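You operate a simulated robot arm through the tools that you are given. There is no shell and no other tool.

Carry out the task below with a simulated robot arm. There is one attempt and no reset: what you move stays moved.

## Task
Set the controls near the mesh shelf of the trolley. At the end: the orange-grip hold-down is set to down; the grey-grip hold-down is set to down; the lime-grip hold-down is set to down; the yellow-grip hold-down is set to down; whatever was shut is shut again. Leave all else as you found it, and nothing knocked over. The orange-grip hold-down goes to its stop. The lime-grip hold-down goes to its stop. The grey-grip hold-down goes to its stop. The yellow-grip hold-down goes to its stop.

The check looks at the end state, three seconds after you hand in, the way a careful person would. Anything else that was tipped, shoved, dropped, spilled or broken makes it a failure.

## Robot
A 7-joint arm with a two-finger parallel gripper, fixed in place. Base frame: the origin is at the foot of the arm, x ahead of it, y to its left, z up. Readings come in cm, rad, newtons and seconds.
Its first joint turns from -2.897 to 2.897 rad. Payload 4.4 kg.
Tool frame: the origin (TCP) lies between the finger pads and is the grasp point; the fingertips stand 2.3 cm ahead of it; z points along the fingers, y is the line along which they close. The gripper opens to 9.4 cm. The fingers are 3.8 cm wide and 1 cm thick; the gripper's body (5.4 by 9.6 cm) begins 3.9 cm behind the TCP.
Orientation is that of the tool frame in the base frame, as a unit quaternion [w, x, y, z]. With the fingers straight down and closing along the base's y, the tool's x points along the base's -x, its y along +y and its z along -z.

## Interface
- The arm moves only by the tool step_arm. Its argument "steps" is a list of rows, each a list of 3 entries, a list of its own where there are three numbers: the shift along the base's x, y, z in cm, then the turn, a rotation vector about the base's x, y, z in degrees, then the gripper command, from -1 (fully open) to 1 (shut), values between in proportion. In form: [[[dx, dy, dz], [ax, ay, az], gripper], ...]. A call has 1 to 20 rows; each row is the pose to reach, as a shift and turn from the pose commanded when the call began. Each row takes 0.2 s and may step no farther than 5 cm and 0.15 rad from the row before; otherwise, or with a gripper value out of range, the whole call is refused. A pose out of reach is approached as far as the arm can. The call stops where the force on the tool passes 40 N (or 10 N more than at its start, if that is more) or the arm is blocked; 0.2 s more then pass. The fingers move at their own pace (about 7.2 cm/s each) and stop on an object; they squeeze with about 28 N. The grip force told is the motor's: it shows also when the fingers shut on nothing. Time passes only in rows, and 0.2 s behind the last, so rows that repeat a pose let the fingers close. The reply holds the time, the measured pose of the TCP, the force on the tool along the base axes, the opening and the grip force, in the units named above and with some noise, with the torque about the TCP (base axes, N m) and any sound that the robot's microphone picked up.
- Cameras (640 x 400 px; columns grow to the right, rows downward): "scene" is fixed at [4.03, -49.14, 148.98]; the picture's right is [0.79, -0.62, 0.00], its down [-0.28, -0.36, -0.89] and it looks along [0.55, 0.70, -0.45] (base axes); focal length 334 px, centre (320, 200). "wrist" rides on the gripper at [8.6, 1.6, -7.4] in the tool frame; the picture's right is [-0.18, 0.98, 0.00], its down [-0.58, -0.11, -0.81] and it looks along [-0.79, -0.15, 0.59] (tool axes); focal length 243 px, centre (320, 200).
- snapshot(camera): a new picture of that camera. The clock stands still meanwhile.
- locate(camera, pixels): for up to 12 pixels [column, row] of the newest picture of that camera ("zoom" is the newest enlarged one), the place [x, y, z] in the base frame of the surface seen there, good to about 0.2 cm, but the place of the scene camera against the robot may be out by one fixed shift of up to 2.5 cm in any direction. The clock stands still meanwhile.
- inspect(camera, box): a new picture of the part [left, top, right, bottom] of that camera's present view, enlarged. The clock stands still meanwhile.
- hand_in(): hands the job in; it is judged then, once.

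Leave the gripper open and the arm clear of the work at the hand-in unless told otherwise.

The tools are called after ">>>" as a command line: name --argument value ..., lists and objects as JSON in quotes. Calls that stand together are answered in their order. step_arm: Moves the arm, as the interface text tells. Its arguments: {"type":"object","properties":{"steps":{"type":"array","items":{"type":"array"}}},"required":["steps"]} The other tools are called the same way: snapshot (camera) takes a picture; locate (camera, pixels) gives the place of the surface under pixels of a picture; inspect (camera, box) takes an enlarged picture of a part of a camera's view; hand_in () hands the job in.

At the start:

```text
clock: 0.0
eef_pos: [77.4, 8.9, 120.95]
tool_rot: [0.0, 0.001, 1.0, 0.0]
force: [0.8, 0.0, 1.0]
ft_torque: [0.0, -0.01, 0.02]
opening: 9.4
grasp_force: 0.1
```

scene: 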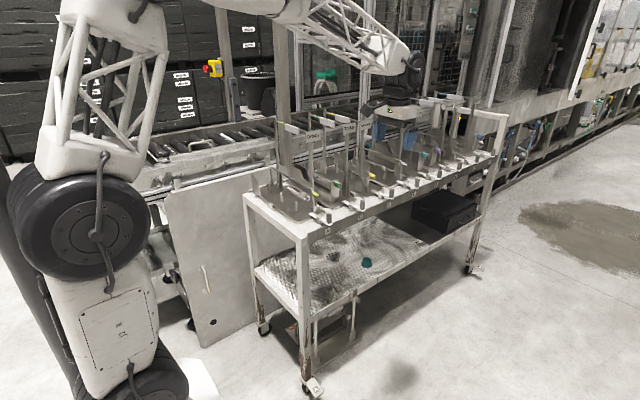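
wrist: 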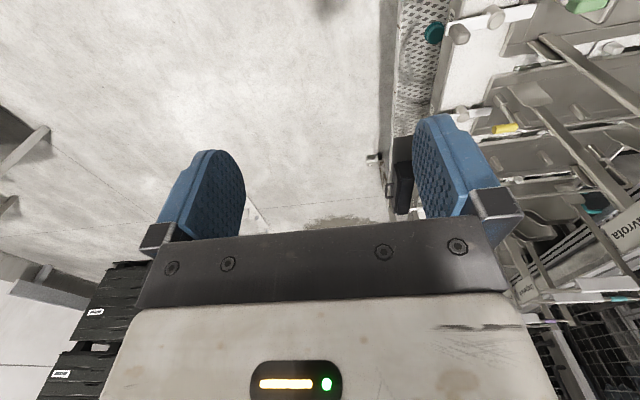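

I see a trolley with several hold-downs (toggle levers) on its upper deck. First I'll take enlarged views of the trolley top to identify the grips.

>>> inspect --camera "scene" --box '[240, 80, 400, 240]'

>>> inspect --camera "scene" --box '[360, 80, 520, 240]'

>>> snapshot --camera "wrist"

```text
2.50 times, centred on (320, 160) of scene
```

zoom: 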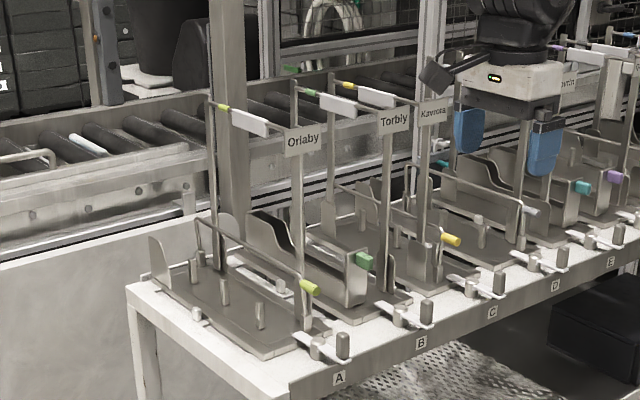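

```text
2.50 times, centred on (440, 160) of scene
```

zoom: 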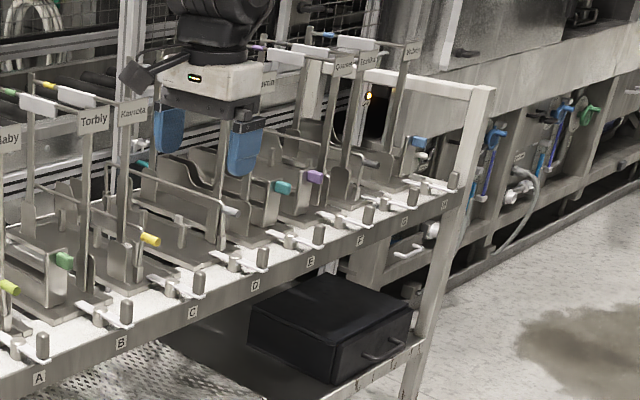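

```text
taken
```

wrist: 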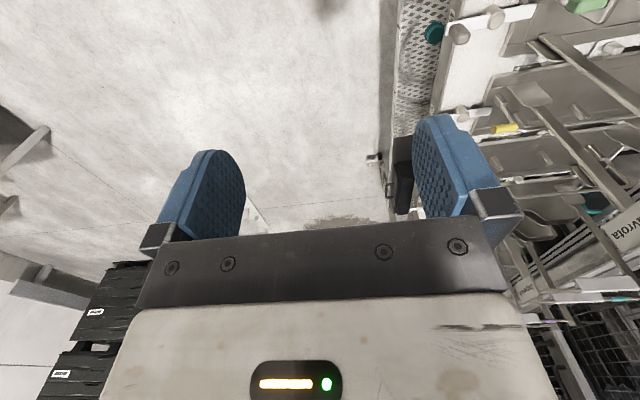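

Stations A to H each have a fixture with coloured bits. I don't yet see which are the hold-downs with orange, grey, lime and yellow grips. I'll zoom in tighter on each area, including the mesh shelf below.

>>> inspect --camera "scene" --box '[245, 110, 325, 230]'

>>> inspect --camera "scene" --box '[310, 110, 410, 220]'

>>> inspect --camera "scene" --box '[400, 90, 500, 190]'

>>> inspect --camera "scene" --box '[240, 200, 440, 390]'

>>> inspect --camera "scene" --box '[460, 60, 640, 200]'

```text
3.33 times, centred on (285, 170) of scene
```

zoom: 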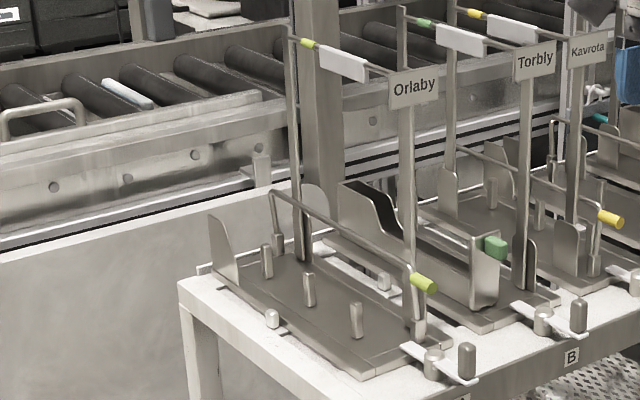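

```text
3.64 times, centred on (360, 165) of scene
```

zoom: 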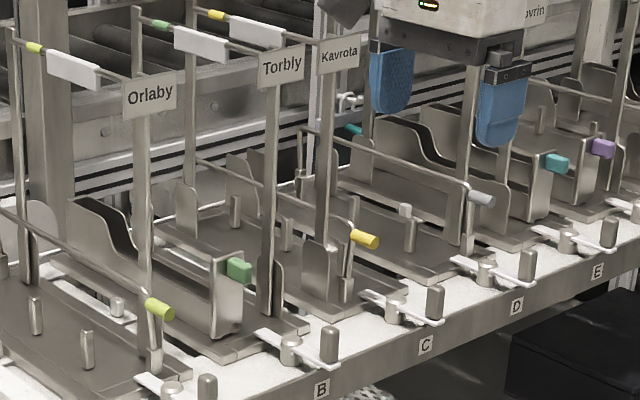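

```text
4.00 times, centred on (450, 140) of scene
```

zoom: 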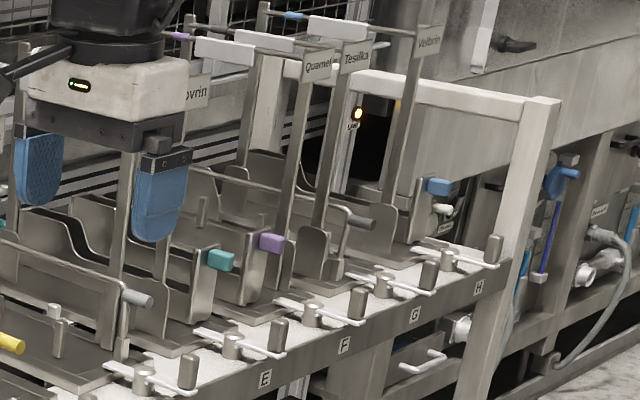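

```text
2.11 times, centred on (340, 295) of scene
```

zoom: 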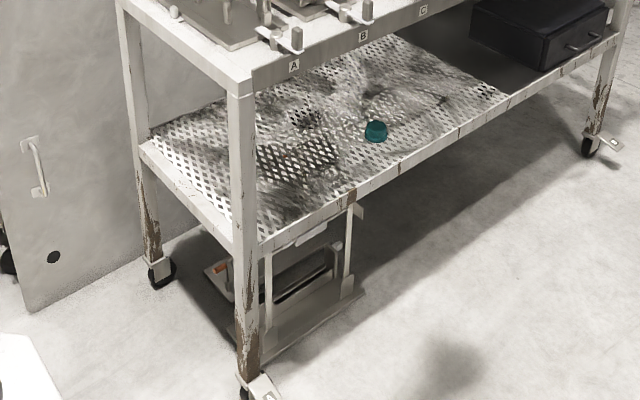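

```text
2.86 times, centred on (550, 130) of scene
```

zoom: 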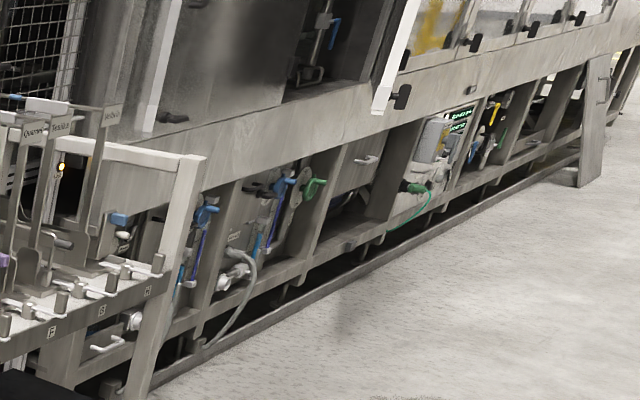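

The lime (A), yellow (C), a light grey (D) and a darker grip (G) are on wire-type hold-downs on the deck. An orange bit shows under the mesh shelf around scene pixel (309,287). I'll locate several of these points.

>>> snapshot --camera "scene"

>>> locate --camera "scene" --pixels '[[338, 186], [372, 177], [407, 170], [434, 164], [414, 154], [467, 136], [248, 200], [300, 235], [500, 120], [306, 287], [366, 262], [320, 340]]'

```text
taken
```

scene: 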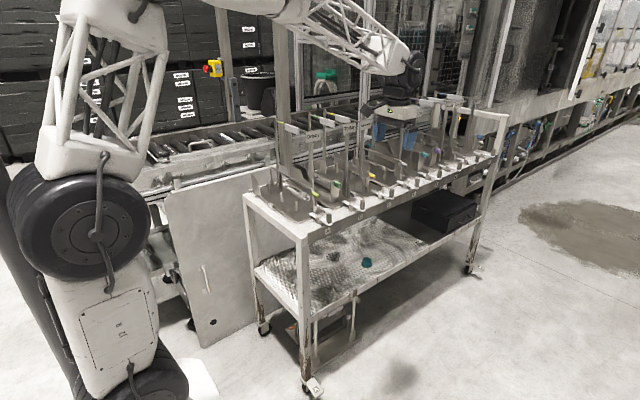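

```text
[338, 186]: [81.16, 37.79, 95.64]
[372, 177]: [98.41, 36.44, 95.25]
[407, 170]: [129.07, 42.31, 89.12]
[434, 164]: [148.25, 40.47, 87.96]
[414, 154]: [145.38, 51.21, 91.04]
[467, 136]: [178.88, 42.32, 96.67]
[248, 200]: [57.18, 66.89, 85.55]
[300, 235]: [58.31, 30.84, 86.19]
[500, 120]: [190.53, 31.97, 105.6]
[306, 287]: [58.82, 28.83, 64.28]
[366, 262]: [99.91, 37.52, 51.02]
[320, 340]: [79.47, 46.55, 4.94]
```

The trolley runs along x from about 57 to 190 with its deck at z≈86. I'll now locate the individual grips more exactly, using pixels worked out from the zooms: lime (315,195), yellow (372,176), D grey (404,164), G (460,146), orange (293,327).

>>> locate --camera "scene" --pixels '[[315, 195], [337, 184], [372, 176], [405, 164], [425, 155], [438, 151], [460, 146], [480, 137], [293, 327], [292, 326], [295, 328], [305, 345]]'

>>> inspect --camera "scene" --box '[270, 290, 370, 380]'

```text
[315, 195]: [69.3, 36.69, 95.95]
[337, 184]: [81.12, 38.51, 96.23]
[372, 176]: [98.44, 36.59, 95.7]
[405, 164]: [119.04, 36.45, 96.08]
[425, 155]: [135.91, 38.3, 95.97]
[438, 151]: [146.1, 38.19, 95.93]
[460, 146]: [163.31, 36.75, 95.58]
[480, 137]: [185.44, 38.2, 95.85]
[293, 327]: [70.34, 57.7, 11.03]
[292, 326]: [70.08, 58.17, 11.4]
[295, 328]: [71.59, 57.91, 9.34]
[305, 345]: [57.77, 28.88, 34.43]
```

```text
4.44 times, centred on (320, 335) of scene
```

zoom: 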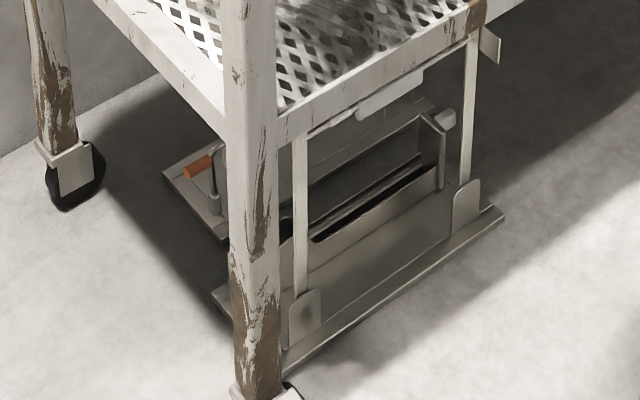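

Orange sits on a fixture on the floor under the mesh shelf. I'll zoom strongly on each deck station to understand the mechanisms.

>>> inspect --camera "scene" --box '[250, 165, 330, 225]'

>>> inspect --camera "scene" --box '[300, 150, 380, 210]'

>>> inspect --camera "scene" --box '[350, 135, 430, 195]'

>>> inspect --camera "scene" --box '[420, 110, 500, 170]'

>>> inspect --camera "scene" --box '[270, 110, 350, 170]'

```text
6.67 times, centred on (290, 195) of scene
```

zoom: 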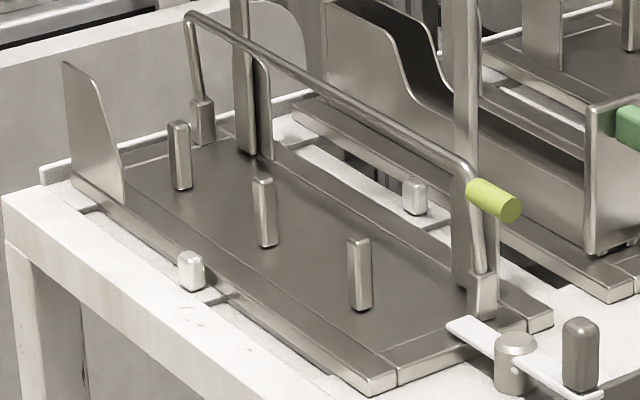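

```text
6.67 times, centred on (340, 180) of scene
```

zoom: 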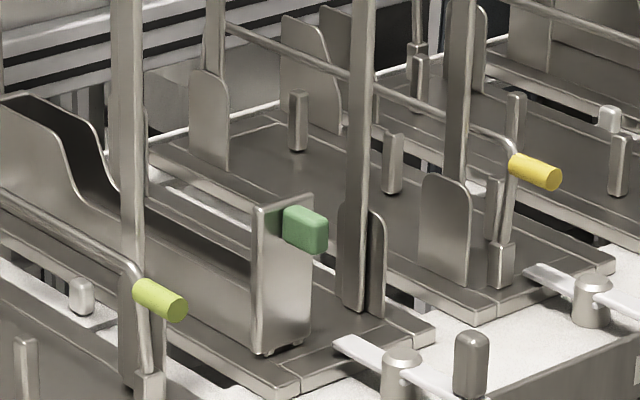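

```text
6.67 times, centred on (390, 165) of scene
```

zoom: 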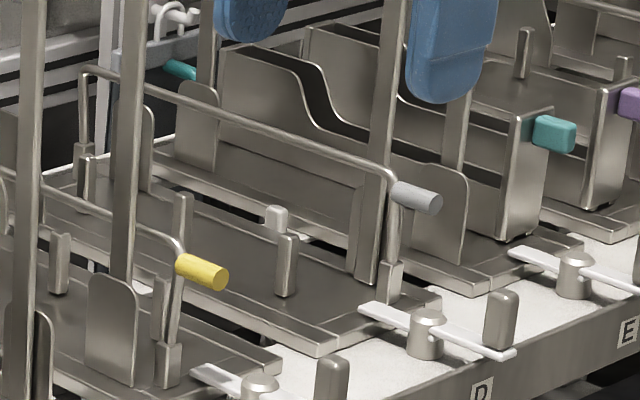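

```text
6.67 times, centred on (460, 140) of scene
```

zoom: 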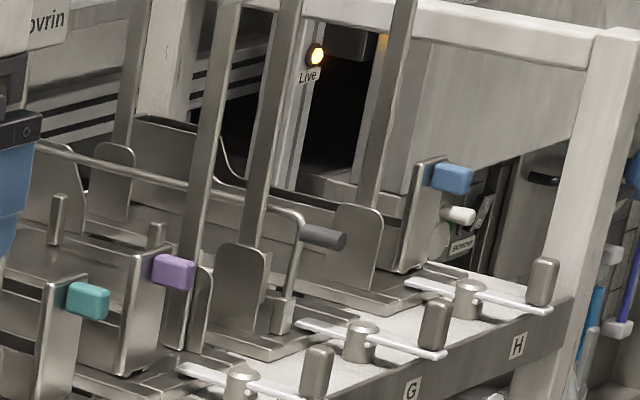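

```text
6.67 times, centred on (310, 140) of scene
```

zoom: 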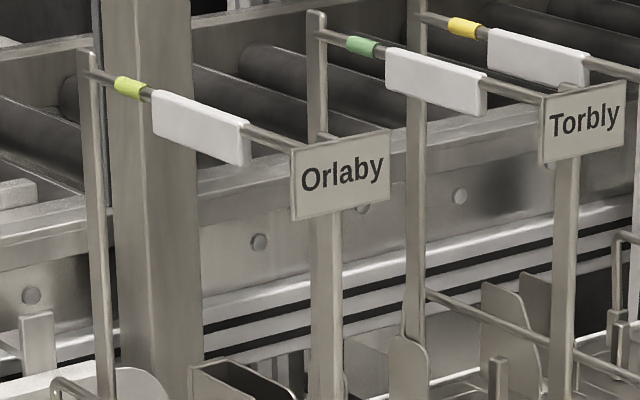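

Each station is a removable tray with a bail (wire) hold-down hinged along the tray's long side, with the grip at the front end; all four named ones seem to be standing up. Next I'll turn the tool 90° about vertical and rise a little so that the wrist camera looks along +y at the deck.

>>> step_arm --steps '[[[-1, -1, 1], [0, 0, 8], -1], [[-2, -2, 2], [0, 0, 16], -1], [[-3, -3, 3], [0, 0, 24], -1], [[-4, -4, 4], [0, 0, 32], -1], [[-5, -5, 5], [0, 0, 40], -1], [[-6, -6, 6], [0, 0, 48], -1], [[-7, -7, 7], [0, 0, 56], -1], [[-8, -8, 8], [0, 0, 64], -1], [[-9, -9, 9], [0, 0, 72], -1], [[-10, -10, 10], [0, 0, 80], -1], [[-10, -12, 10], [0, 0, 88], -1]]'

>>> snapshot --camera "wrist"

>>> snapshot --camera "scene"

```text
clock: 2.4
eef_pos: [67.22, -2.93, 130.76]
tool_rot: [0.0, -0.696, 0.718, -0.001]
force: [-0.7, -0.4, 0.9]
ft_torque: [-0.03, 0.03, -0.01]
opening: 9.41
grasp_force: 0.1
```

```text
taken
```

wrist: 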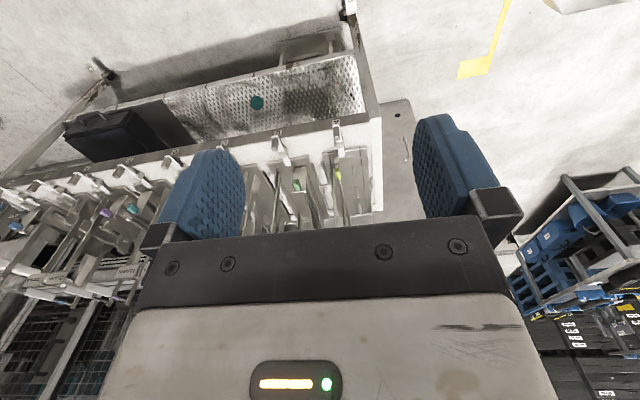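

```text
taken
```

scene: 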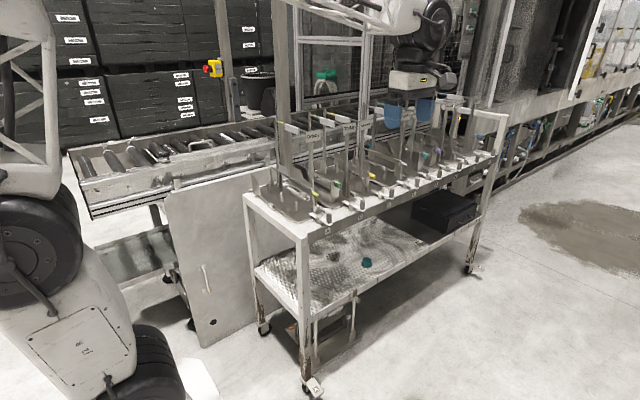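

The wrist view (upside down) shows the mesh shelf and the deck stations. I'll enlarge the relevant parts of it.

>>> inspect --camera "wrist" --box '[230, 100, 420, 230]'

>>> inspect --camera "wrist" --box '[0, 60, 230, 330]'

>>> inspect --camera "wrist" --box '[230, 10, 420, 130]'

>>> inspect --camera "scene" --box '[360, 100, 460, 190]'

```text
3.08 times, centred on (325, 165) of wrist
```

zoom: 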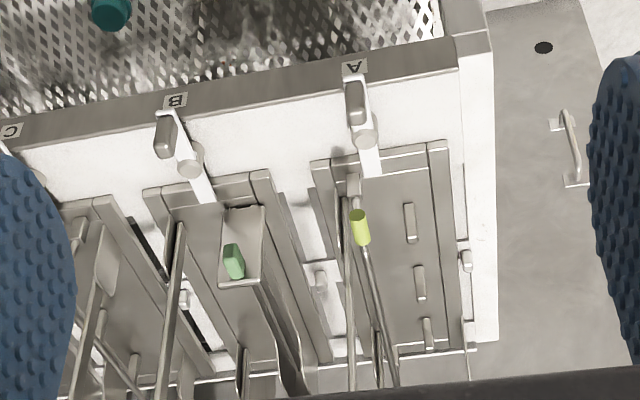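

```text
1.48 times, centred on (115, 195) of wrist
```

zoom: 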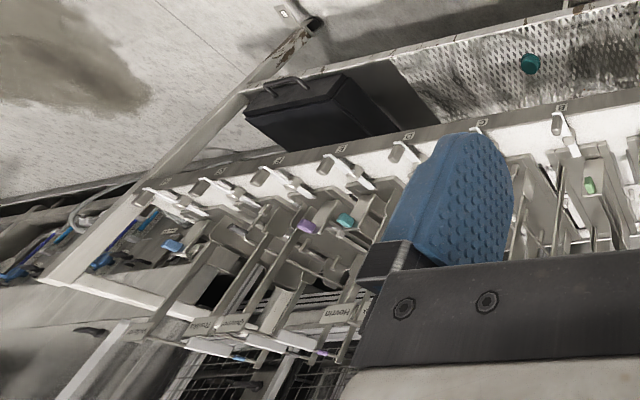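

```text
3.33 times, centred on (325, 70) of wrist
```

zoom: 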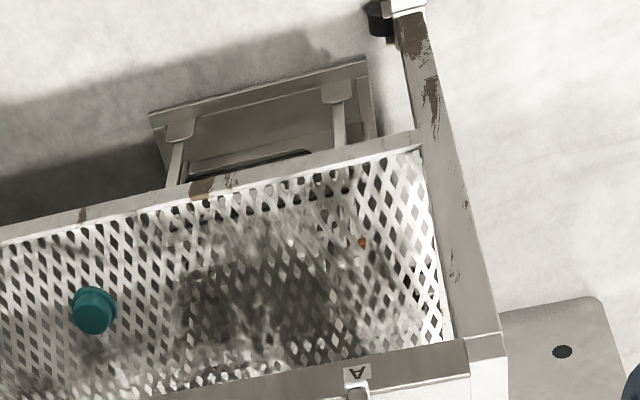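

```text
4.44 times, centred on (410, 145) of scene
```

zoom: 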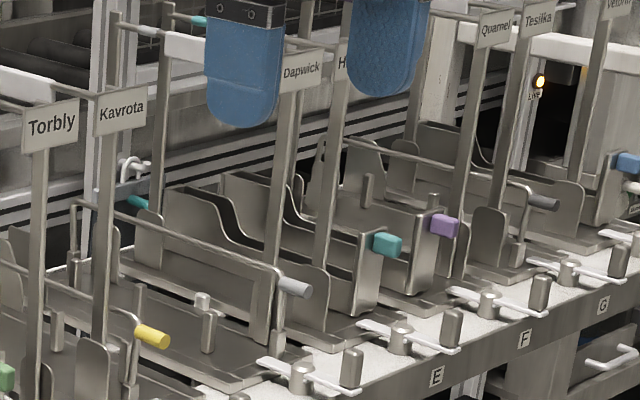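

I want to know the arm's geometry and the far ends, so I'll locate points on the arm links and also the tops of the posts, the front latches, and the floor tray.

>>> snapshot --camera "scene"

>>> locate --camera "scene" --pixels '[[20, 255], [150, 370], [80, 320], [200, 385], [435, 30], [410, 78], [28, 160], [340, 30], [20, 90], [210, 270], [212, 322], [325, 265]]'

>>> inspect --camera "scene" --box '[0, 0, 240, 400]'

```text
taken
```

scene: 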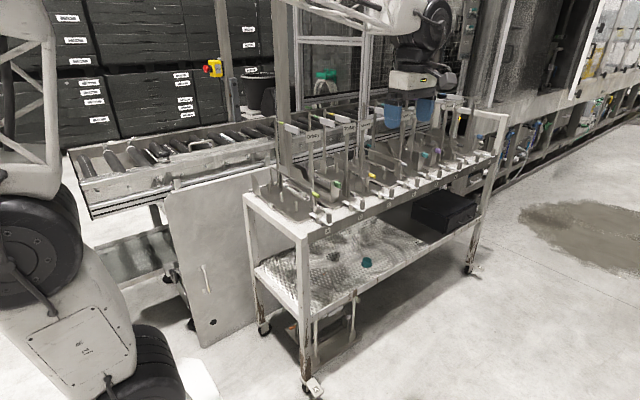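

```text
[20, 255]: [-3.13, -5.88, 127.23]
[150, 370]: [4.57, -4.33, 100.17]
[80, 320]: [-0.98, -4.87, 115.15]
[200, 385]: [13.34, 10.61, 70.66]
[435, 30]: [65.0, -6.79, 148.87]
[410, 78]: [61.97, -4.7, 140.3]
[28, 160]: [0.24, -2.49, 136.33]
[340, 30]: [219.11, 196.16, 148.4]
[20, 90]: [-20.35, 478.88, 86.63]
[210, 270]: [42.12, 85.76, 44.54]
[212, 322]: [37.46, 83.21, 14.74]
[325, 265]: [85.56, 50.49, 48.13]
```

```text
1.00 times, centred on (120, 200) of scene (not enlarged: the box is as wide or as high as the picture)
```

zoom: 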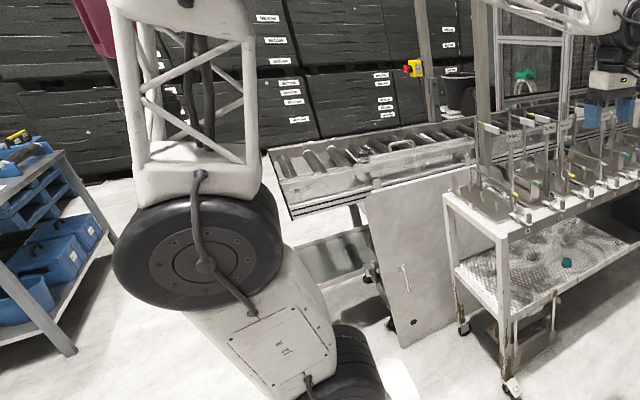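

The shoulder of the arm is about z 100–130. Next I'll measure station A in detail: zoom in on it and locate the key points of the bail, pivots, pegs, posts and latch.

>>> inspect --camera "scene" --box '[250, 165, 330, 225]'

>>> locate --camera "zoom" --pixels '[[490, 195], [512, 208], [470, 175], [484, 270], [482, 298], [200, 20], [203, 115], [360, 265], [265, 205], [180, 150], [515, 345], [580, 345]]'

```text
6.67 times, centred on (290, 195) of scene
```

zoom: 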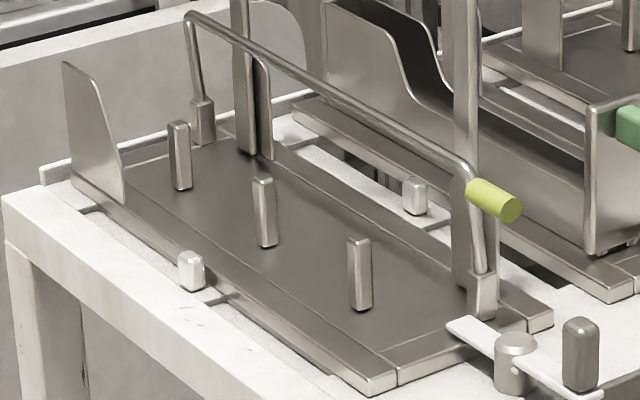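

```text
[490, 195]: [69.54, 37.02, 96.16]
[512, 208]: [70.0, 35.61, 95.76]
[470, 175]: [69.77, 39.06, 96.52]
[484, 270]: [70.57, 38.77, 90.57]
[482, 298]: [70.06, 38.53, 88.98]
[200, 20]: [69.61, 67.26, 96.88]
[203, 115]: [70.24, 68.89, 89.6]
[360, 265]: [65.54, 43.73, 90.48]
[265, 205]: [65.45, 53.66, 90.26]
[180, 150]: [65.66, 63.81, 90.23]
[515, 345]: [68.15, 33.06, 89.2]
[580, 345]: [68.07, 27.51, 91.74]
```

Station A's bail has its bar at x≈69.7, z≈96.7 and pivots at x≈70.4, z≈89.5; pegs stand at x≈65.5 on the −x side, so it folds toward −x. Now I'll measure stations C and D and the post/sign tops.

>>> inspect --camera "scene" --box '[350, 135, 430, 195]'

>>> locate --camera "zoom" --pixels '[[205, 272], [225, 280], [180, 250], [170, 345], [415, 198], [435, 206], [390, 180], [390, 270], [90, 75], [85, 150], [285, 265], [425, 320]]'

>>> inspect --camera "scene" --box '[270, 100, 410, 200]'

```text
6.67 times, centred on (390, 165) of scene
```

zoom: 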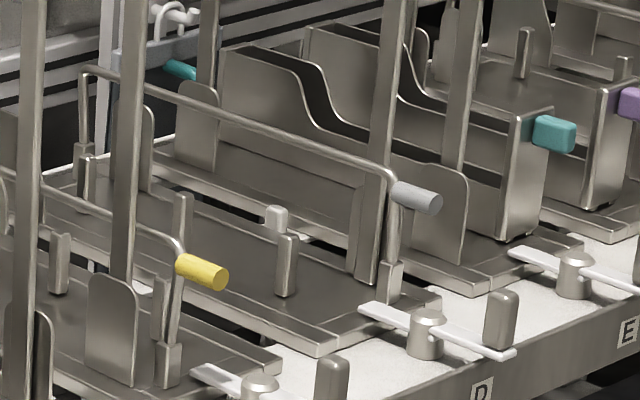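

```text
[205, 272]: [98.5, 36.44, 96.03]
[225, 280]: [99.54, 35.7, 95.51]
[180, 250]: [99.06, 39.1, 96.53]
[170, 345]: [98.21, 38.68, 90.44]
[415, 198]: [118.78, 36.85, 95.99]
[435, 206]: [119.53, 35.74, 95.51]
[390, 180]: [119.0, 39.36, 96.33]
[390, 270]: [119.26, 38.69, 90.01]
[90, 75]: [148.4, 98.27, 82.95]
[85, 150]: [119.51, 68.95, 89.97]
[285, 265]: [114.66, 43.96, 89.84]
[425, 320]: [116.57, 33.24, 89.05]
```

```text
4.00 times, centred on (340, 150) of scene
```

zoom: 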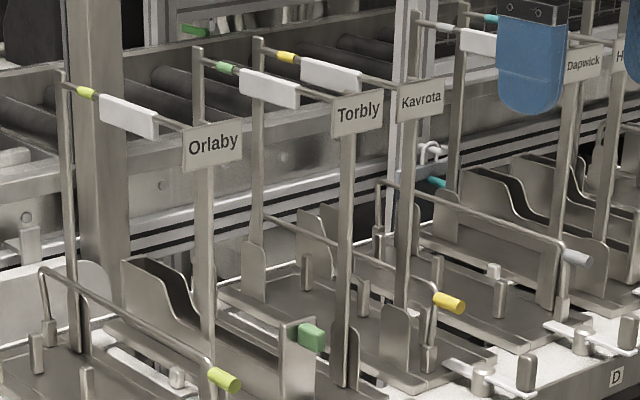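

C's bail leans to +x (mirrored tray), D's leans to −x like A. Now I locate posts, signs and the top rods on this latest zoom.

>>> locate --camera "zoom" --pixels '[[213, 150], [204, 220], [204, 350], [68, 230], [130, 115], [62, 72], [420, 100], [405, 220], [347, 200], [583, 62], [562, 180], [258, 170]]'

>>> inspect --camera "scene" --box '[270, 290, 370, 380]'

>>> locate --camera "zoom" --pixels '[[190, 172], [208, 162], [213, 185], [215, 207], [302, 220], [468, 130], [445, 117], [305, 315], [466, 205], [180, 180], [370, 160], [390, 95]]'

```text
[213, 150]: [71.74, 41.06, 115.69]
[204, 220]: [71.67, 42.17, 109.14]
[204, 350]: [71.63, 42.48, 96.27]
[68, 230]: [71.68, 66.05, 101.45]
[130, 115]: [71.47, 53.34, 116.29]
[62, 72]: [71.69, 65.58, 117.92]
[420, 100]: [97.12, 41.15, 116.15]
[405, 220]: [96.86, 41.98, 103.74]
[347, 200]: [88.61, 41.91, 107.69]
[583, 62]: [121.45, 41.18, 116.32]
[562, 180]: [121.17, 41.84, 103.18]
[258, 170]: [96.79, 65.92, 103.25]
```

```text
4.44 times, centred on (320, 335) of scene
```

zoom: 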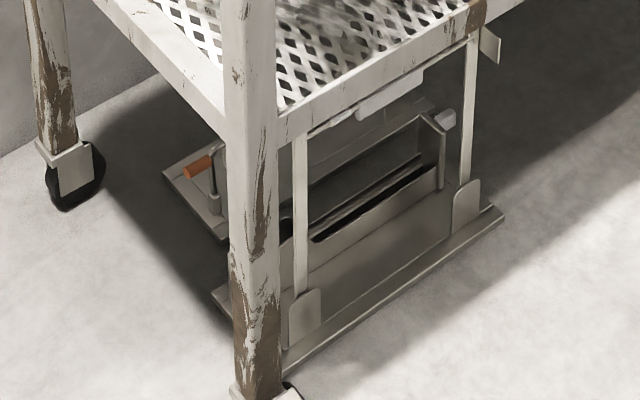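

```text
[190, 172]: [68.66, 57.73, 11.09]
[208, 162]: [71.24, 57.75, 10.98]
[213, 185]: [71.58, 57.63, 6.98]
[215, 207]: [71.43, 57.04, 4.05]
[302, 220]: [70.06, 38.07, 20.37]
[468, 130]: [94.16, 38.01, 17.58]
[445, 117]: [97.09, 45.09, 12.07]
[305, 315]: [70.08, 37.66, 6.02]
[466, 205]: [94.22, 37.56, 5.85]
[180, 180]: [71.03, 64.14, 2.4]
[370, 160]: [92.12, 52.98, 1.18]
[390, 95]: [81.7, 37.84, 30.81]
```

Floor findings: two trays under the mesh shelf; the orange grip is at about (68.5–71, 57.7, 11), its tray facing −x. The tall posts reach z≈118. I'll move the arm to the trolley's −x end, turn the tool back, and look under the shelf with the wrist camera.

>>> step_arm --steps '[[[-3, 2, -2], [0, 0, -7], -1], [[-6, 4, -4], [0, 0, -14], -1], [[-9, 6, -6], [0, 0, -21], -1], [[-12, 8, -8], [0, 0, -28], -1], [[-15, 10, -10], [0, 0, -35], -1], [[-18, 13, -12], [0, 0, -42], -1], [[-21, 16, -15], [0, 0, -49], -1], [[-24, 19, -18], [0, 0, -56], -1], [[-27, 22, -21], [0, 0, -63], -1], [[-30, 25, -24], [0, 0, -70], -1], [[-32, 28, -27], [0, 0, -77], -1], [[-34, 31, -30], [0, 0, -84], -1], [[-35, 33, -31], [0, 0, -88], -1]]'

>>> snapshot --camera "wrist"

>>> snapshot --camera "scene"

```text
refused: row 7 steps farther than a row can; nothing moved
```

```text
taken
```

wrist: 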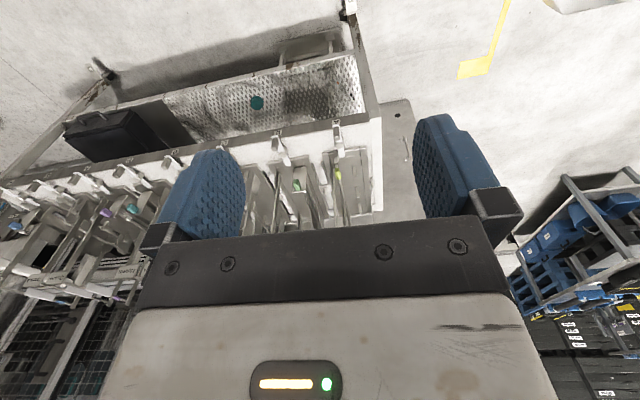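

```text
taken
```

scene: 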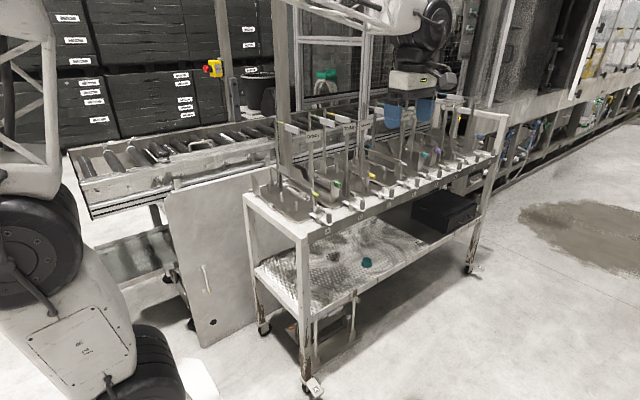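

The row length was 5.2 cm; I'll use smaller steps along the same path.

>>> step_arm --steps '[[[-2, 2, -2], [0, 0, -6], -1], [[-4, 4, -4], [0, 0, -12], -1], [[-6, 6, -6], [0, 0, -18], -1], [[-8, 8, -8], [0, 0, -24], -1], [[-10, 10, -10], [0, 0, -30], -1], [[-12.5, 12.5, -12], [0, 0, -36], -1], [[-15, 15, -14], [0, 0, -42], -1], [[-17.5, 17.5, -16], [0, 0, -48], -1], [[-20, 20, -18], [0, 0, -54], -1], [[-22.5, 22.5, -20], [0, 0, -60], -1], [[-25, 25, -22], [0, 0, -66], -1], [[-27.5, 27.5, -24], [0, 0, -72], -1], [[-30, 29, -26], [0, 0, -78], -1], [[-32, 31, -28], [0, 0, -84], -1], [[-34, 33, -30], [0, 0, -88], -1]]'

>>> snapshot --camera "wrist"

>>> snapshot --camera "scene"

```text
clock: 5.6
eef_pos: [33.47, 30.06, 101.09]
tool_rot: [0.0, 0.001, 1.0, 0.0]
force: [0.8, 0.3, -0.6]
ft_torque: [-0.03, -0.01, 0.0]
opening: 9.4
grasp_force: 0.1
```

```text
taken
```

wrist: 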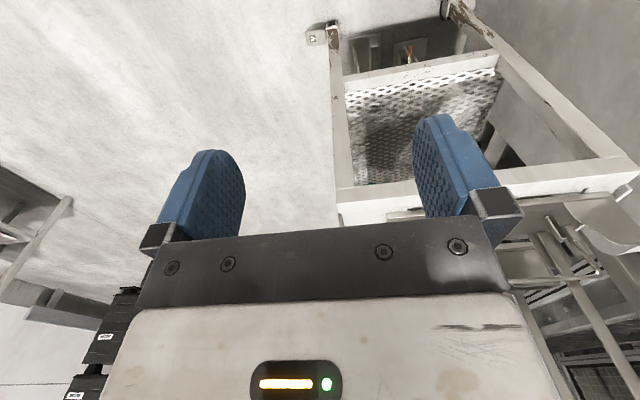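

```text
taken
```

scene: 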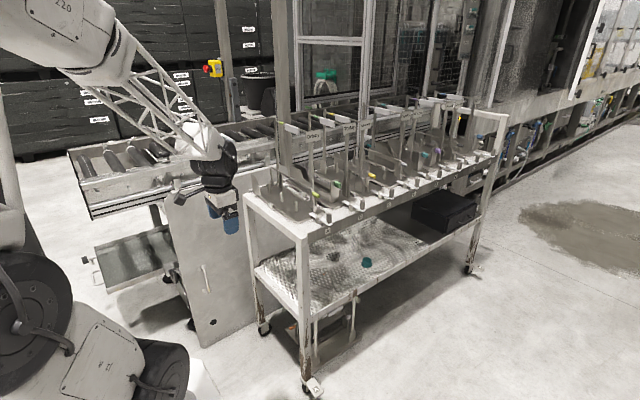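

The orange grip is visible at wrist (410,52), between the trolley legs at its −x end. I'll go lower and toward +y for a better view.

>>> step_arm --steps '[[[0, 1.5, -4.5], [0, 0, 0], -1], [[0, 3, -9], [0, 0, 0], -1], [[0, 4.5, -13.5], [0, 0, 0], -1], [[0, 6, -18], [0, 0, 0], -1], [[0, 7.5, -22.5], [0, 0, 0], -1], [[0, 9, -27], [0, 0, 0], -1], [[0, 10.5, -31.5], [0, 0, 0], -1], [[0, 12, -36], [0, 0, 0], -1], [[0, 13.5, -40.5], [0, 0, 0], -1], [[0, 15, -45], [0, 0, 0], -1], [[0, 16, -49.5], [0, 0, 0], -1]]'

>>> snapshot --camera "wrist"

>>> snapshot --camera "scene"

```text
clock: 8.0
eef_pos: [33.32, 45.84, 51.52]
tool_rot: [0.0, -0.001, 1.0, 0.0]
force: [0.0, 1.5, 0.2]
ft_torque: [0.02, -0.02, 0.01]
opening: 9.39
grasp_force: 0.0
```

```text
taken
```

wrist: 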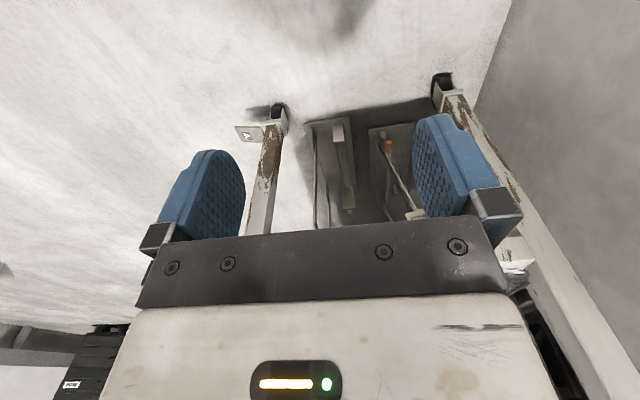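

```text
taken
```

scene: 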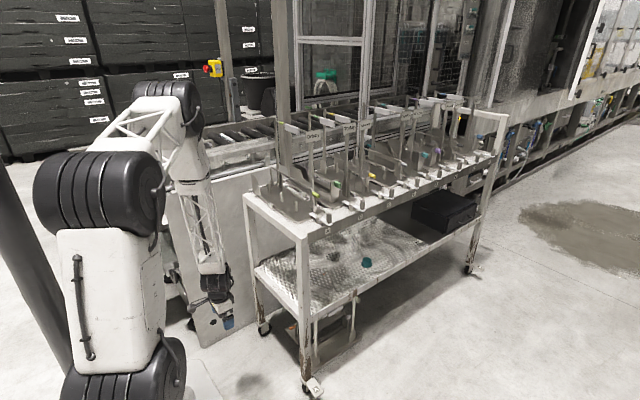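

I can now see both floor trays and the orange grip at wrist (388,145). I'll enlarge.

>>> inspect --camera "wrist" --box '[290, 90, 470, 225]'

>>> locate --camera "wrist" --pixels '[[388, 144], [388, 150], [386, 135], [400, 185], [337, 134], [318, 122], [375, 128], [415, 122], [440, 95], [272, 140], [400, 105], [382, 210]]'

```text
2.96 times, centred on (380, 158) of wrist
```

zoom: 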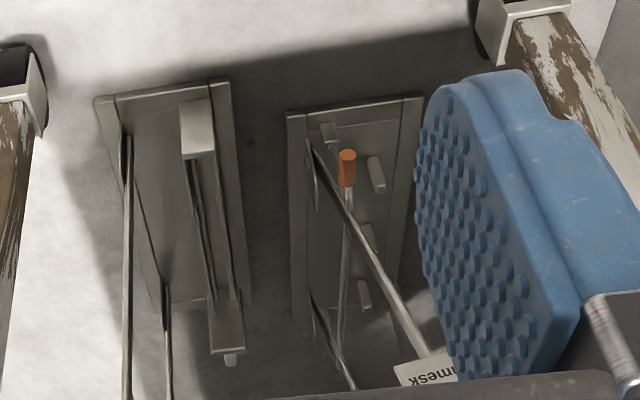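

```text
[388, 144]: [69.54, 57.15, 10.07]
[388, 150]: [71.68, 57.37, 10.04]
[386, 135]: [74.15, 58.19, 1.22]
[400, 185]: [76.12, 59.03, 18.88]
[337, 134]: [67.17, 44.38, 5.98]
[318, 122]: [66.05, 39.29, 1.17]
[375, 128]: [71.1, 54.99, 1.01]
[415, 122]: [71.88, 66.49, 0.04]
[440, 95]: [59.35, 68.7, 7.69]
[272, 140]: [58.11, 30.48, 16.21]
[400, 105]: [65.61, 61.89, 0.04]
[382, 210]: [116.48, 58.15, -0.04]
```

The bail of the orange tray has pegs on its +y side and posts on its −y side, so it folds toward +y. I'll calibrate the scene camera against the wrist camera by comparing floor heights and the same physical points (trolley leg, floor tray corners).

>>> locate --camera "scene" --pixels '[[500, 330], [400, 360], [250, 380], [540, 300]]'

>>> inspect --camera "wrist" --box '[340, 100, 430, 170]'

>>> locate --camera "zoom" --pixels '[[345, 255], [340, 290], [350, 320], [320, 400], [265, 235], [290, 215], [445, 270], [165, 140], [560, 90], [345, 240], [360, 255], [335, 255]]'

```text
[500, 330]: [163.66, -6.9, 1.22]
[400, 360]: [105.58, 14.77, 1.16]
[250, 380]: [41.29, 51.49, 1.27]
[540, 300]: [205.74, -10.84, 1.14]
```

```text
5.71 times, centred on (385, 135) of wrist
```

zoom: 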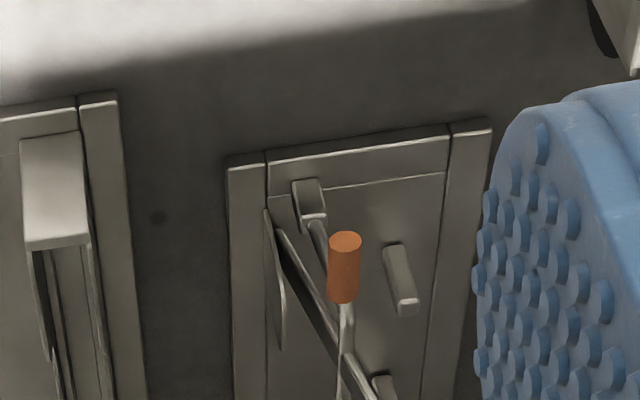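

```text
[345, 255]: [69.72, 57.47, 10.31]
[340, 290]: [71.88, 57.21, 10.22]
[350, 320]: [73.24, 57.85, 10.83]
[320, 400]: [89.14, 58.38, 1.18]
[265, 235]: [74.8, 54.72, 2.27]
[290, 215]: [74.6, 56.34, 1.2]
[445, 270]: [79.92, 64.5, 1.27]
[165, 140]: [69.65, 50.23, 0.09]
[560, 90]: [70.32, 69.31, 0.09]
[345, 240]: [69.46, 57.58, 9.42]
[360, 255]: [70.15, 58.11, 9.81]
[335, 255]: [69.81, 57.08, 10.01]
```

Wrist readings put the floor at z≈0 while the scene reads 1.2 high, so I'll trust the wrist. The orange grip is at x 69.4–72.4, y≈57.6, z≈10. I'll tilt the tool 35° so it points forward (+x) and down, close the fingers, and move to just outside the trolley end.

>>> step_arm --steps '[[[3.1, 1.4, -2.8], [0, -5.8, 0], 1], [[6.2, 2.8, -5.5], [0, -11.6, 0], 1], [[9.3, 4.2, -8.2], [0, -17.5, 0], 1], [[12.4, 5.6, -11], [0, -23.3, 0], 1], [[15.5, 7, -13.7], [0, -29.2, 0], 1], [[18.7, 8.4, -16.5], [0, -35, 0], 1], [[18.7, 8.4, -16.5], [0, -35, 0], 1]]'

>>> snapshot --camera "wrist"

>>> snapshot --camera "scene"

```text
clock: 9.6
eef_pos: [52.04, 54.38, 35.27]
tool_rot: [0.302, 0.0, 0.953, 0.0]
force: [-0.3, 0.1, -0.6]
ft_torque: [0.0, 0.0, -0.03]
opening: 0.02
grasp_force: 27.9
```

```text
taken
```

wrist: 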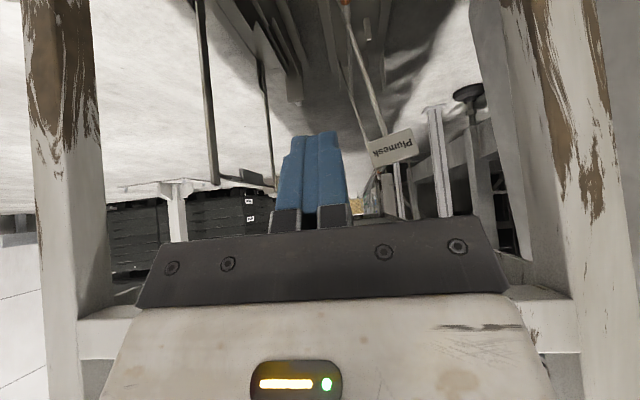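

```text
taken
```

scene: 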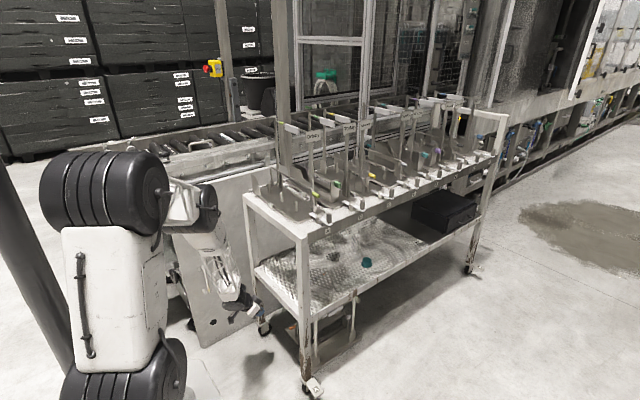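

The view shows the sign "Plumesk" and both trolley legs. I'll check the position of the sign, legs and shelf rail with the wrist camera before going in.

>>> locate --camera "wrist" --pixels '[[390, 148], [373, 150], [412, 145], [346, 2], [355, 60], [545, 120], [520, 190], [75, 150], [100, 330], [545, 330], [205, 130], [367, 15]]'

```text
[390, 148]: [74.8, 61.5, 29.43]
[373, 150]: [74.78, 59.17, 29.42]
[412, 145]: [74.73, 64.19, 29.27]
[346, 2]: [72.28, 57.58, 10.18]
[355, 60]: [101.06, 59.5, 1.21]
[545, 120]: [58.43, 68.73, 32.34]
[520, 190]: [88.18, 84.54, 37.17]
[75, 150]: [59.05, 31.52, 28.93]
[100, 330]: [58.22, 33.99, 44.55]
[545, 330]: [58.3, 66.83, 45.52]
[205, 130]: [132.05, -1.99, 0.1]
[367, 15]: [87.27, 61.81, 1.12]
```

The sign is at y≈61.7, x≈74.8, higher up at z≈29. I'd like to see how the posts stand; I'll enlarge that part and locate along it.

>>> inspect --camera "wrist" --box '[270, 0, 450, 200]'

>>> locate --camera "wrist" --pixels '[[383, 128], [375, 105], [368, 85], [361, 66], [354, 46], [348, 28], [340, 40], [330, 30], [300, 40], [367, 30], [322, 10], [310, 90]]'

```text
2.00 times, centred on (360, 100) of wrist
```

zoom: 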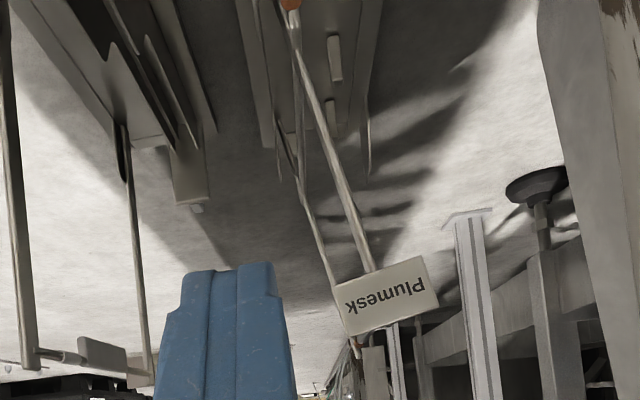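

```text
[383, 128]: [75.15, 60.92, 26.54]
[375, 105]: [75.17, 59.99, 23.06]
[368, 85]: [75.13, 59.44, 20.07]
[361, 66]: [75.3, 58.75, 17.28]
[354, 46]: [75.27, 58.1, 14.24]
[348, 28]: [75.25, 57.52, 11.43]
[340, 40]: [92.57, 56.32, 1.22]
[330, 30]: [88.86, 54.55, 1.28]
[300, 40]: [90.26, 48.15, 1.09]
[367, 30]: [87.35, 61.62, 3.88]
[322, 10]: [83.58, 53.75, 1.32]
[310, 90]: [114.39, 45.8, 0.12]
```

The Plumesk carry-frame post leans about 13° toward +y (z 11→26, y 57.5→60.9), unlike those on the deck. I want an end-on look at this tray, so I'll lower the tool outside the trolley end.

>>> step_arm --steps '[[[-1, 0, -4.5], [0, 0, 0], 1], [[-2, 0, -9], [0, 0, 0], 1], [[-2, 0, -13.5], [0, 0, 0], 1], [[-2, 0, -18], [0, 0, 0], 1], [[-2, 0, -20], [0, 0, 0], 1]]'

>>> snapshot --camera "wrist"

>>> inspect --camera "wrist" --box '[250, 0, 480, 200]'

```text
clock: 10.8
eef_pos: [50.06, 54.45, 14.91]
tool_rot: [0.301, 0.0, 0.954, 0.0]
force: [0.4, 0.4, 0.0]
ft_torque: [0.0, 0.0, -0.03]
opening: 0.01
grasp_force: 28.3
```

```text
taken
```

wrist: 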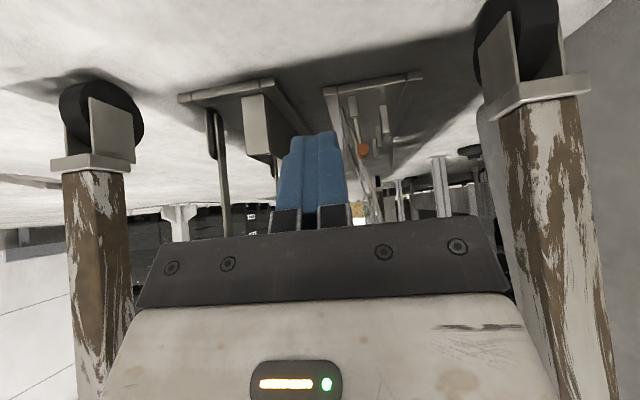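

```text
2.00 times, centred on (365, 100) of wrist
```

zoom: 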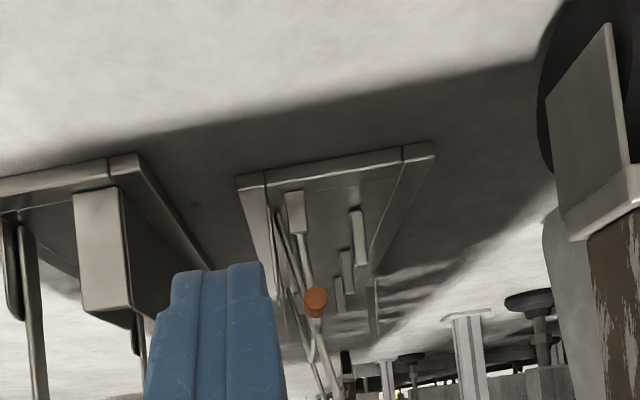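

I'll enlarge further around the orange grip and locate points on pivot, leg, post and pegs.

>>> inspect --camera "wrist" --box '[330, 70, 440, 210]'

>>> locate --camera "wrist" --pixels '[[363, 150], [353, 107], [354, 118], [357, 130], [344, 110], [348, 125], [354, 140], [360, 160], [366, 178], [382, 120], [330, 92], [415, 75]]'

```text
2.86 times, centred on (385, 140) of wrist
```

zoom: 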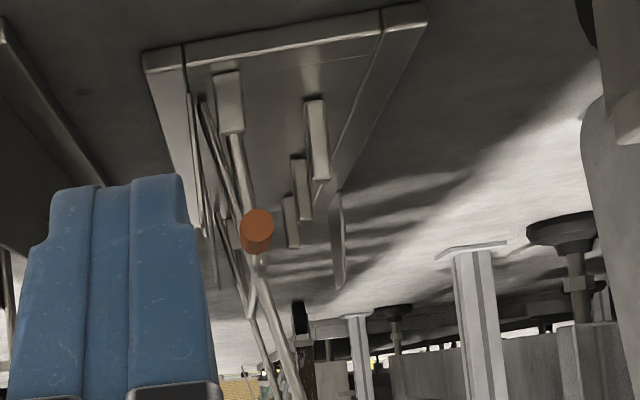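

```text
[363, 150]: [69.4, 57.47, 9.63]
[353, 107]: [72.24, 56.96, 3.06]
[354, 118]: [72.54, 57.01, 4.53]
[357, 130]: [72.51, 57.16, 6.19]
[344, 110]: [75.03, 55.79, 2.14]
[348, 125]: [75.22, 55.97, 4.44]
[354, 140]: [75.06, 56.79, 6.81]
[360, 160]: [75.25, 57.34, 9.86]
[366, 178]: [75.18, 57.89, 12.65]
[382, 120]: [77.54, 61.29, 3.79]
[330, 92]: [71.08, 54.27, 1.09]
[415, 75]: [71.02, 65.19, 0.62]
```

The bail leg leans ~5° to +y, pivot at about (72.4, 57.0, 3.5), grip axis at y≈57.5, z≈9.8; pegs at y≈61.3. The tall carry handle's post (x≈75.2) may be leaning on the bail's bar, so I'll push in small steps and watch it. Now I move the closed fingers to the −y side of the grip with a gap.

>>> step_arm --steps '[[[4, 0, -0.9], [0, 0, 0], 1], [[8, 0, -1.8], [0, 0, 0], 1], [[12, -0.1, -2.7], [0, 0, 0], 1], [[15.5, -0.1, -3.5], [0, 0, 0], 1], [[19.1, -0.1, -4.3], [0, 0, 0], 1]]'

>>> snapshot --camera "wrist"

>>> inspect --camera "wrist" --box '[250, 0, 480, 210]'

```text
clock: 12.0
eef_pos: [69.19, 54.27, 10.47]
tool_rot: [0.301, 0.0, 0.954, 0.001]
force: [-0.6, 0.1, 0.1]
ft_torque: [0.01, 0.01, 0.02]
opening: 0.02
grasp_force: 27.3
```

```text
taken
```

wrist: 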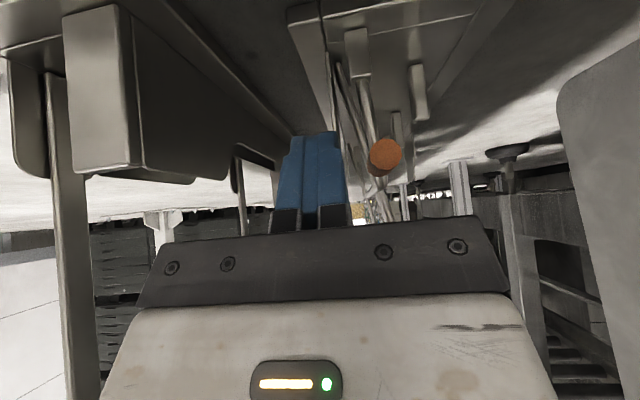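

```text
1.90 times, centred on (365, 105) of wrist
```

zoom: 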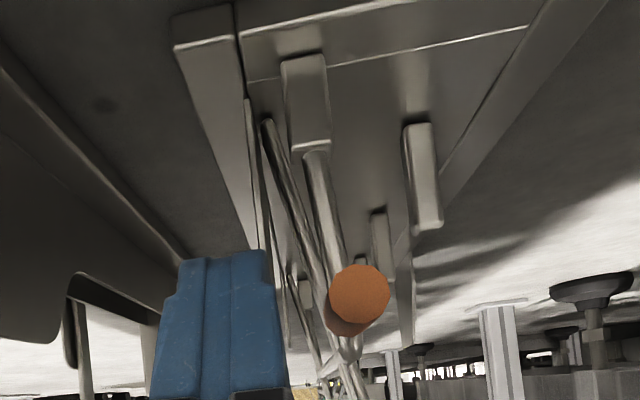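

The fingers are on the −y side of the orange grip. I'll push gently toward +y by 3 cm in small rows and watch the force and the post.

>>> step_arm --steps '[[[0, 0.6, 0], [0, 0, 0], 1], [[0, 1.2, 0], [0, 0, 0], 1], [[0, 1.8, 0], [0, 0, 0], 1], [[0, 2.3, 0], [0, 0, 0], 1], [[0, 2.8, -0.1], [0, 0, 0], 1]]'

>>> inspect --camera "wrist" --box '[250, 0, 480, 210]'

```text
clock: 13.2
eef_pos: [69.18, 57.12, 10.52]
tool_rot: [0.3, 0.001, 0.954, 0.0]
force: [-0.1, -1.8, 0.5]
ft_torque: [-0.01, 0.0, -0.02]
opening: 0.02
grasp_force: 28.3
```

```text
1.90 times, centred on (365, 105) of wrist
```

zoom: 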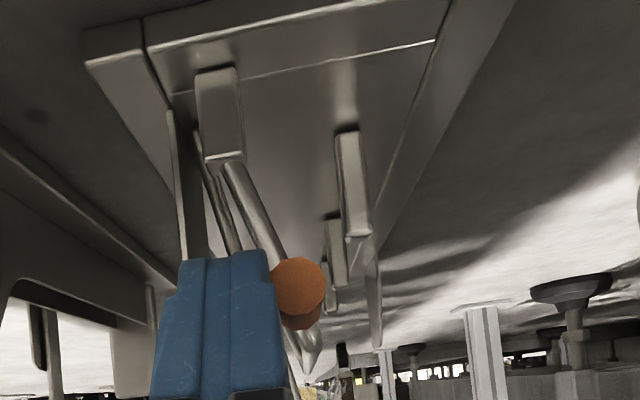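

Only about 2 N was needed and the bail has moved about 1 cm. I'll check whether the carry-handle post moved by locating points along it.

>>> snapshot --camera "wrist"

>>> locate --camera "wrist" --pixels '[[302, 75], [305, 85], [308, 95], [312, 105], [315, 115], [318, 125], [352, 155], [353, 175], [358, 185], [344, 105], [333, 70], [340, 40]]'

>>> inspect --camera "wrist" --box '[290, 50, 400, 215]'

```text
taken
```

wrist: 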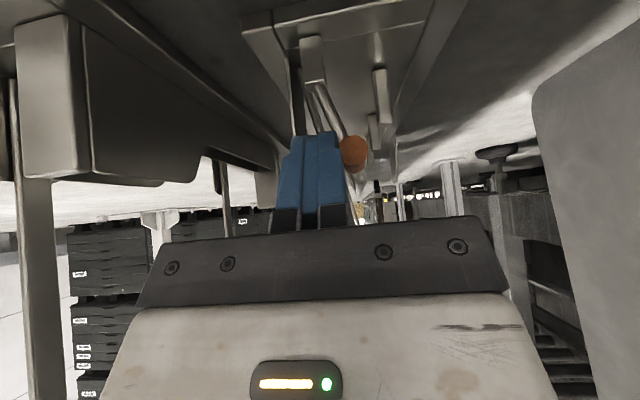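

```text
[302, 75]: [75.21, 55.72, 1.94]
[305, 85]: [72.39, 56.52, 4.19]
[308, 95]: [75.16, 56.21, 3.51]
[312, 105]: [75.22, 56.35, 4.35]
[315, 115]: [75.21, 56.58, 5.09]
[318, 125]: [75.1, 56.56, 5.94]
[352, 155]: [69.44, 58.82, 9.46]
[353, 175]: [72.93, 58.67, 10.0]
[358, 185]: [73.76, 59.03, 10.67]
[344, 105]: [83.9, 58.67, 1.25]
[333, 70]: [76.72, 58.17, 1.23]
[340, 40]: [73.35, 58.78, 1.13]
```

```text
2.42 times, centred on (345, 132) of wrist
```

zoom: 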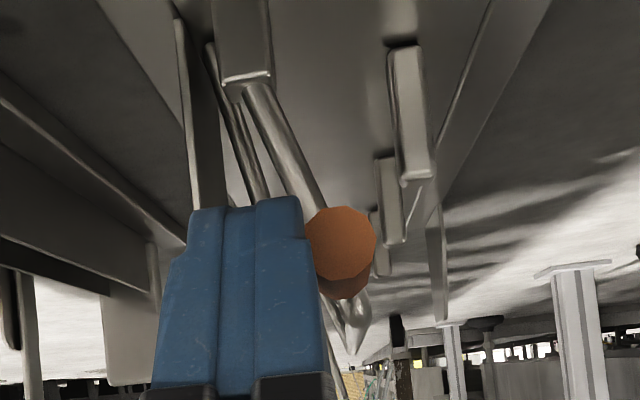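

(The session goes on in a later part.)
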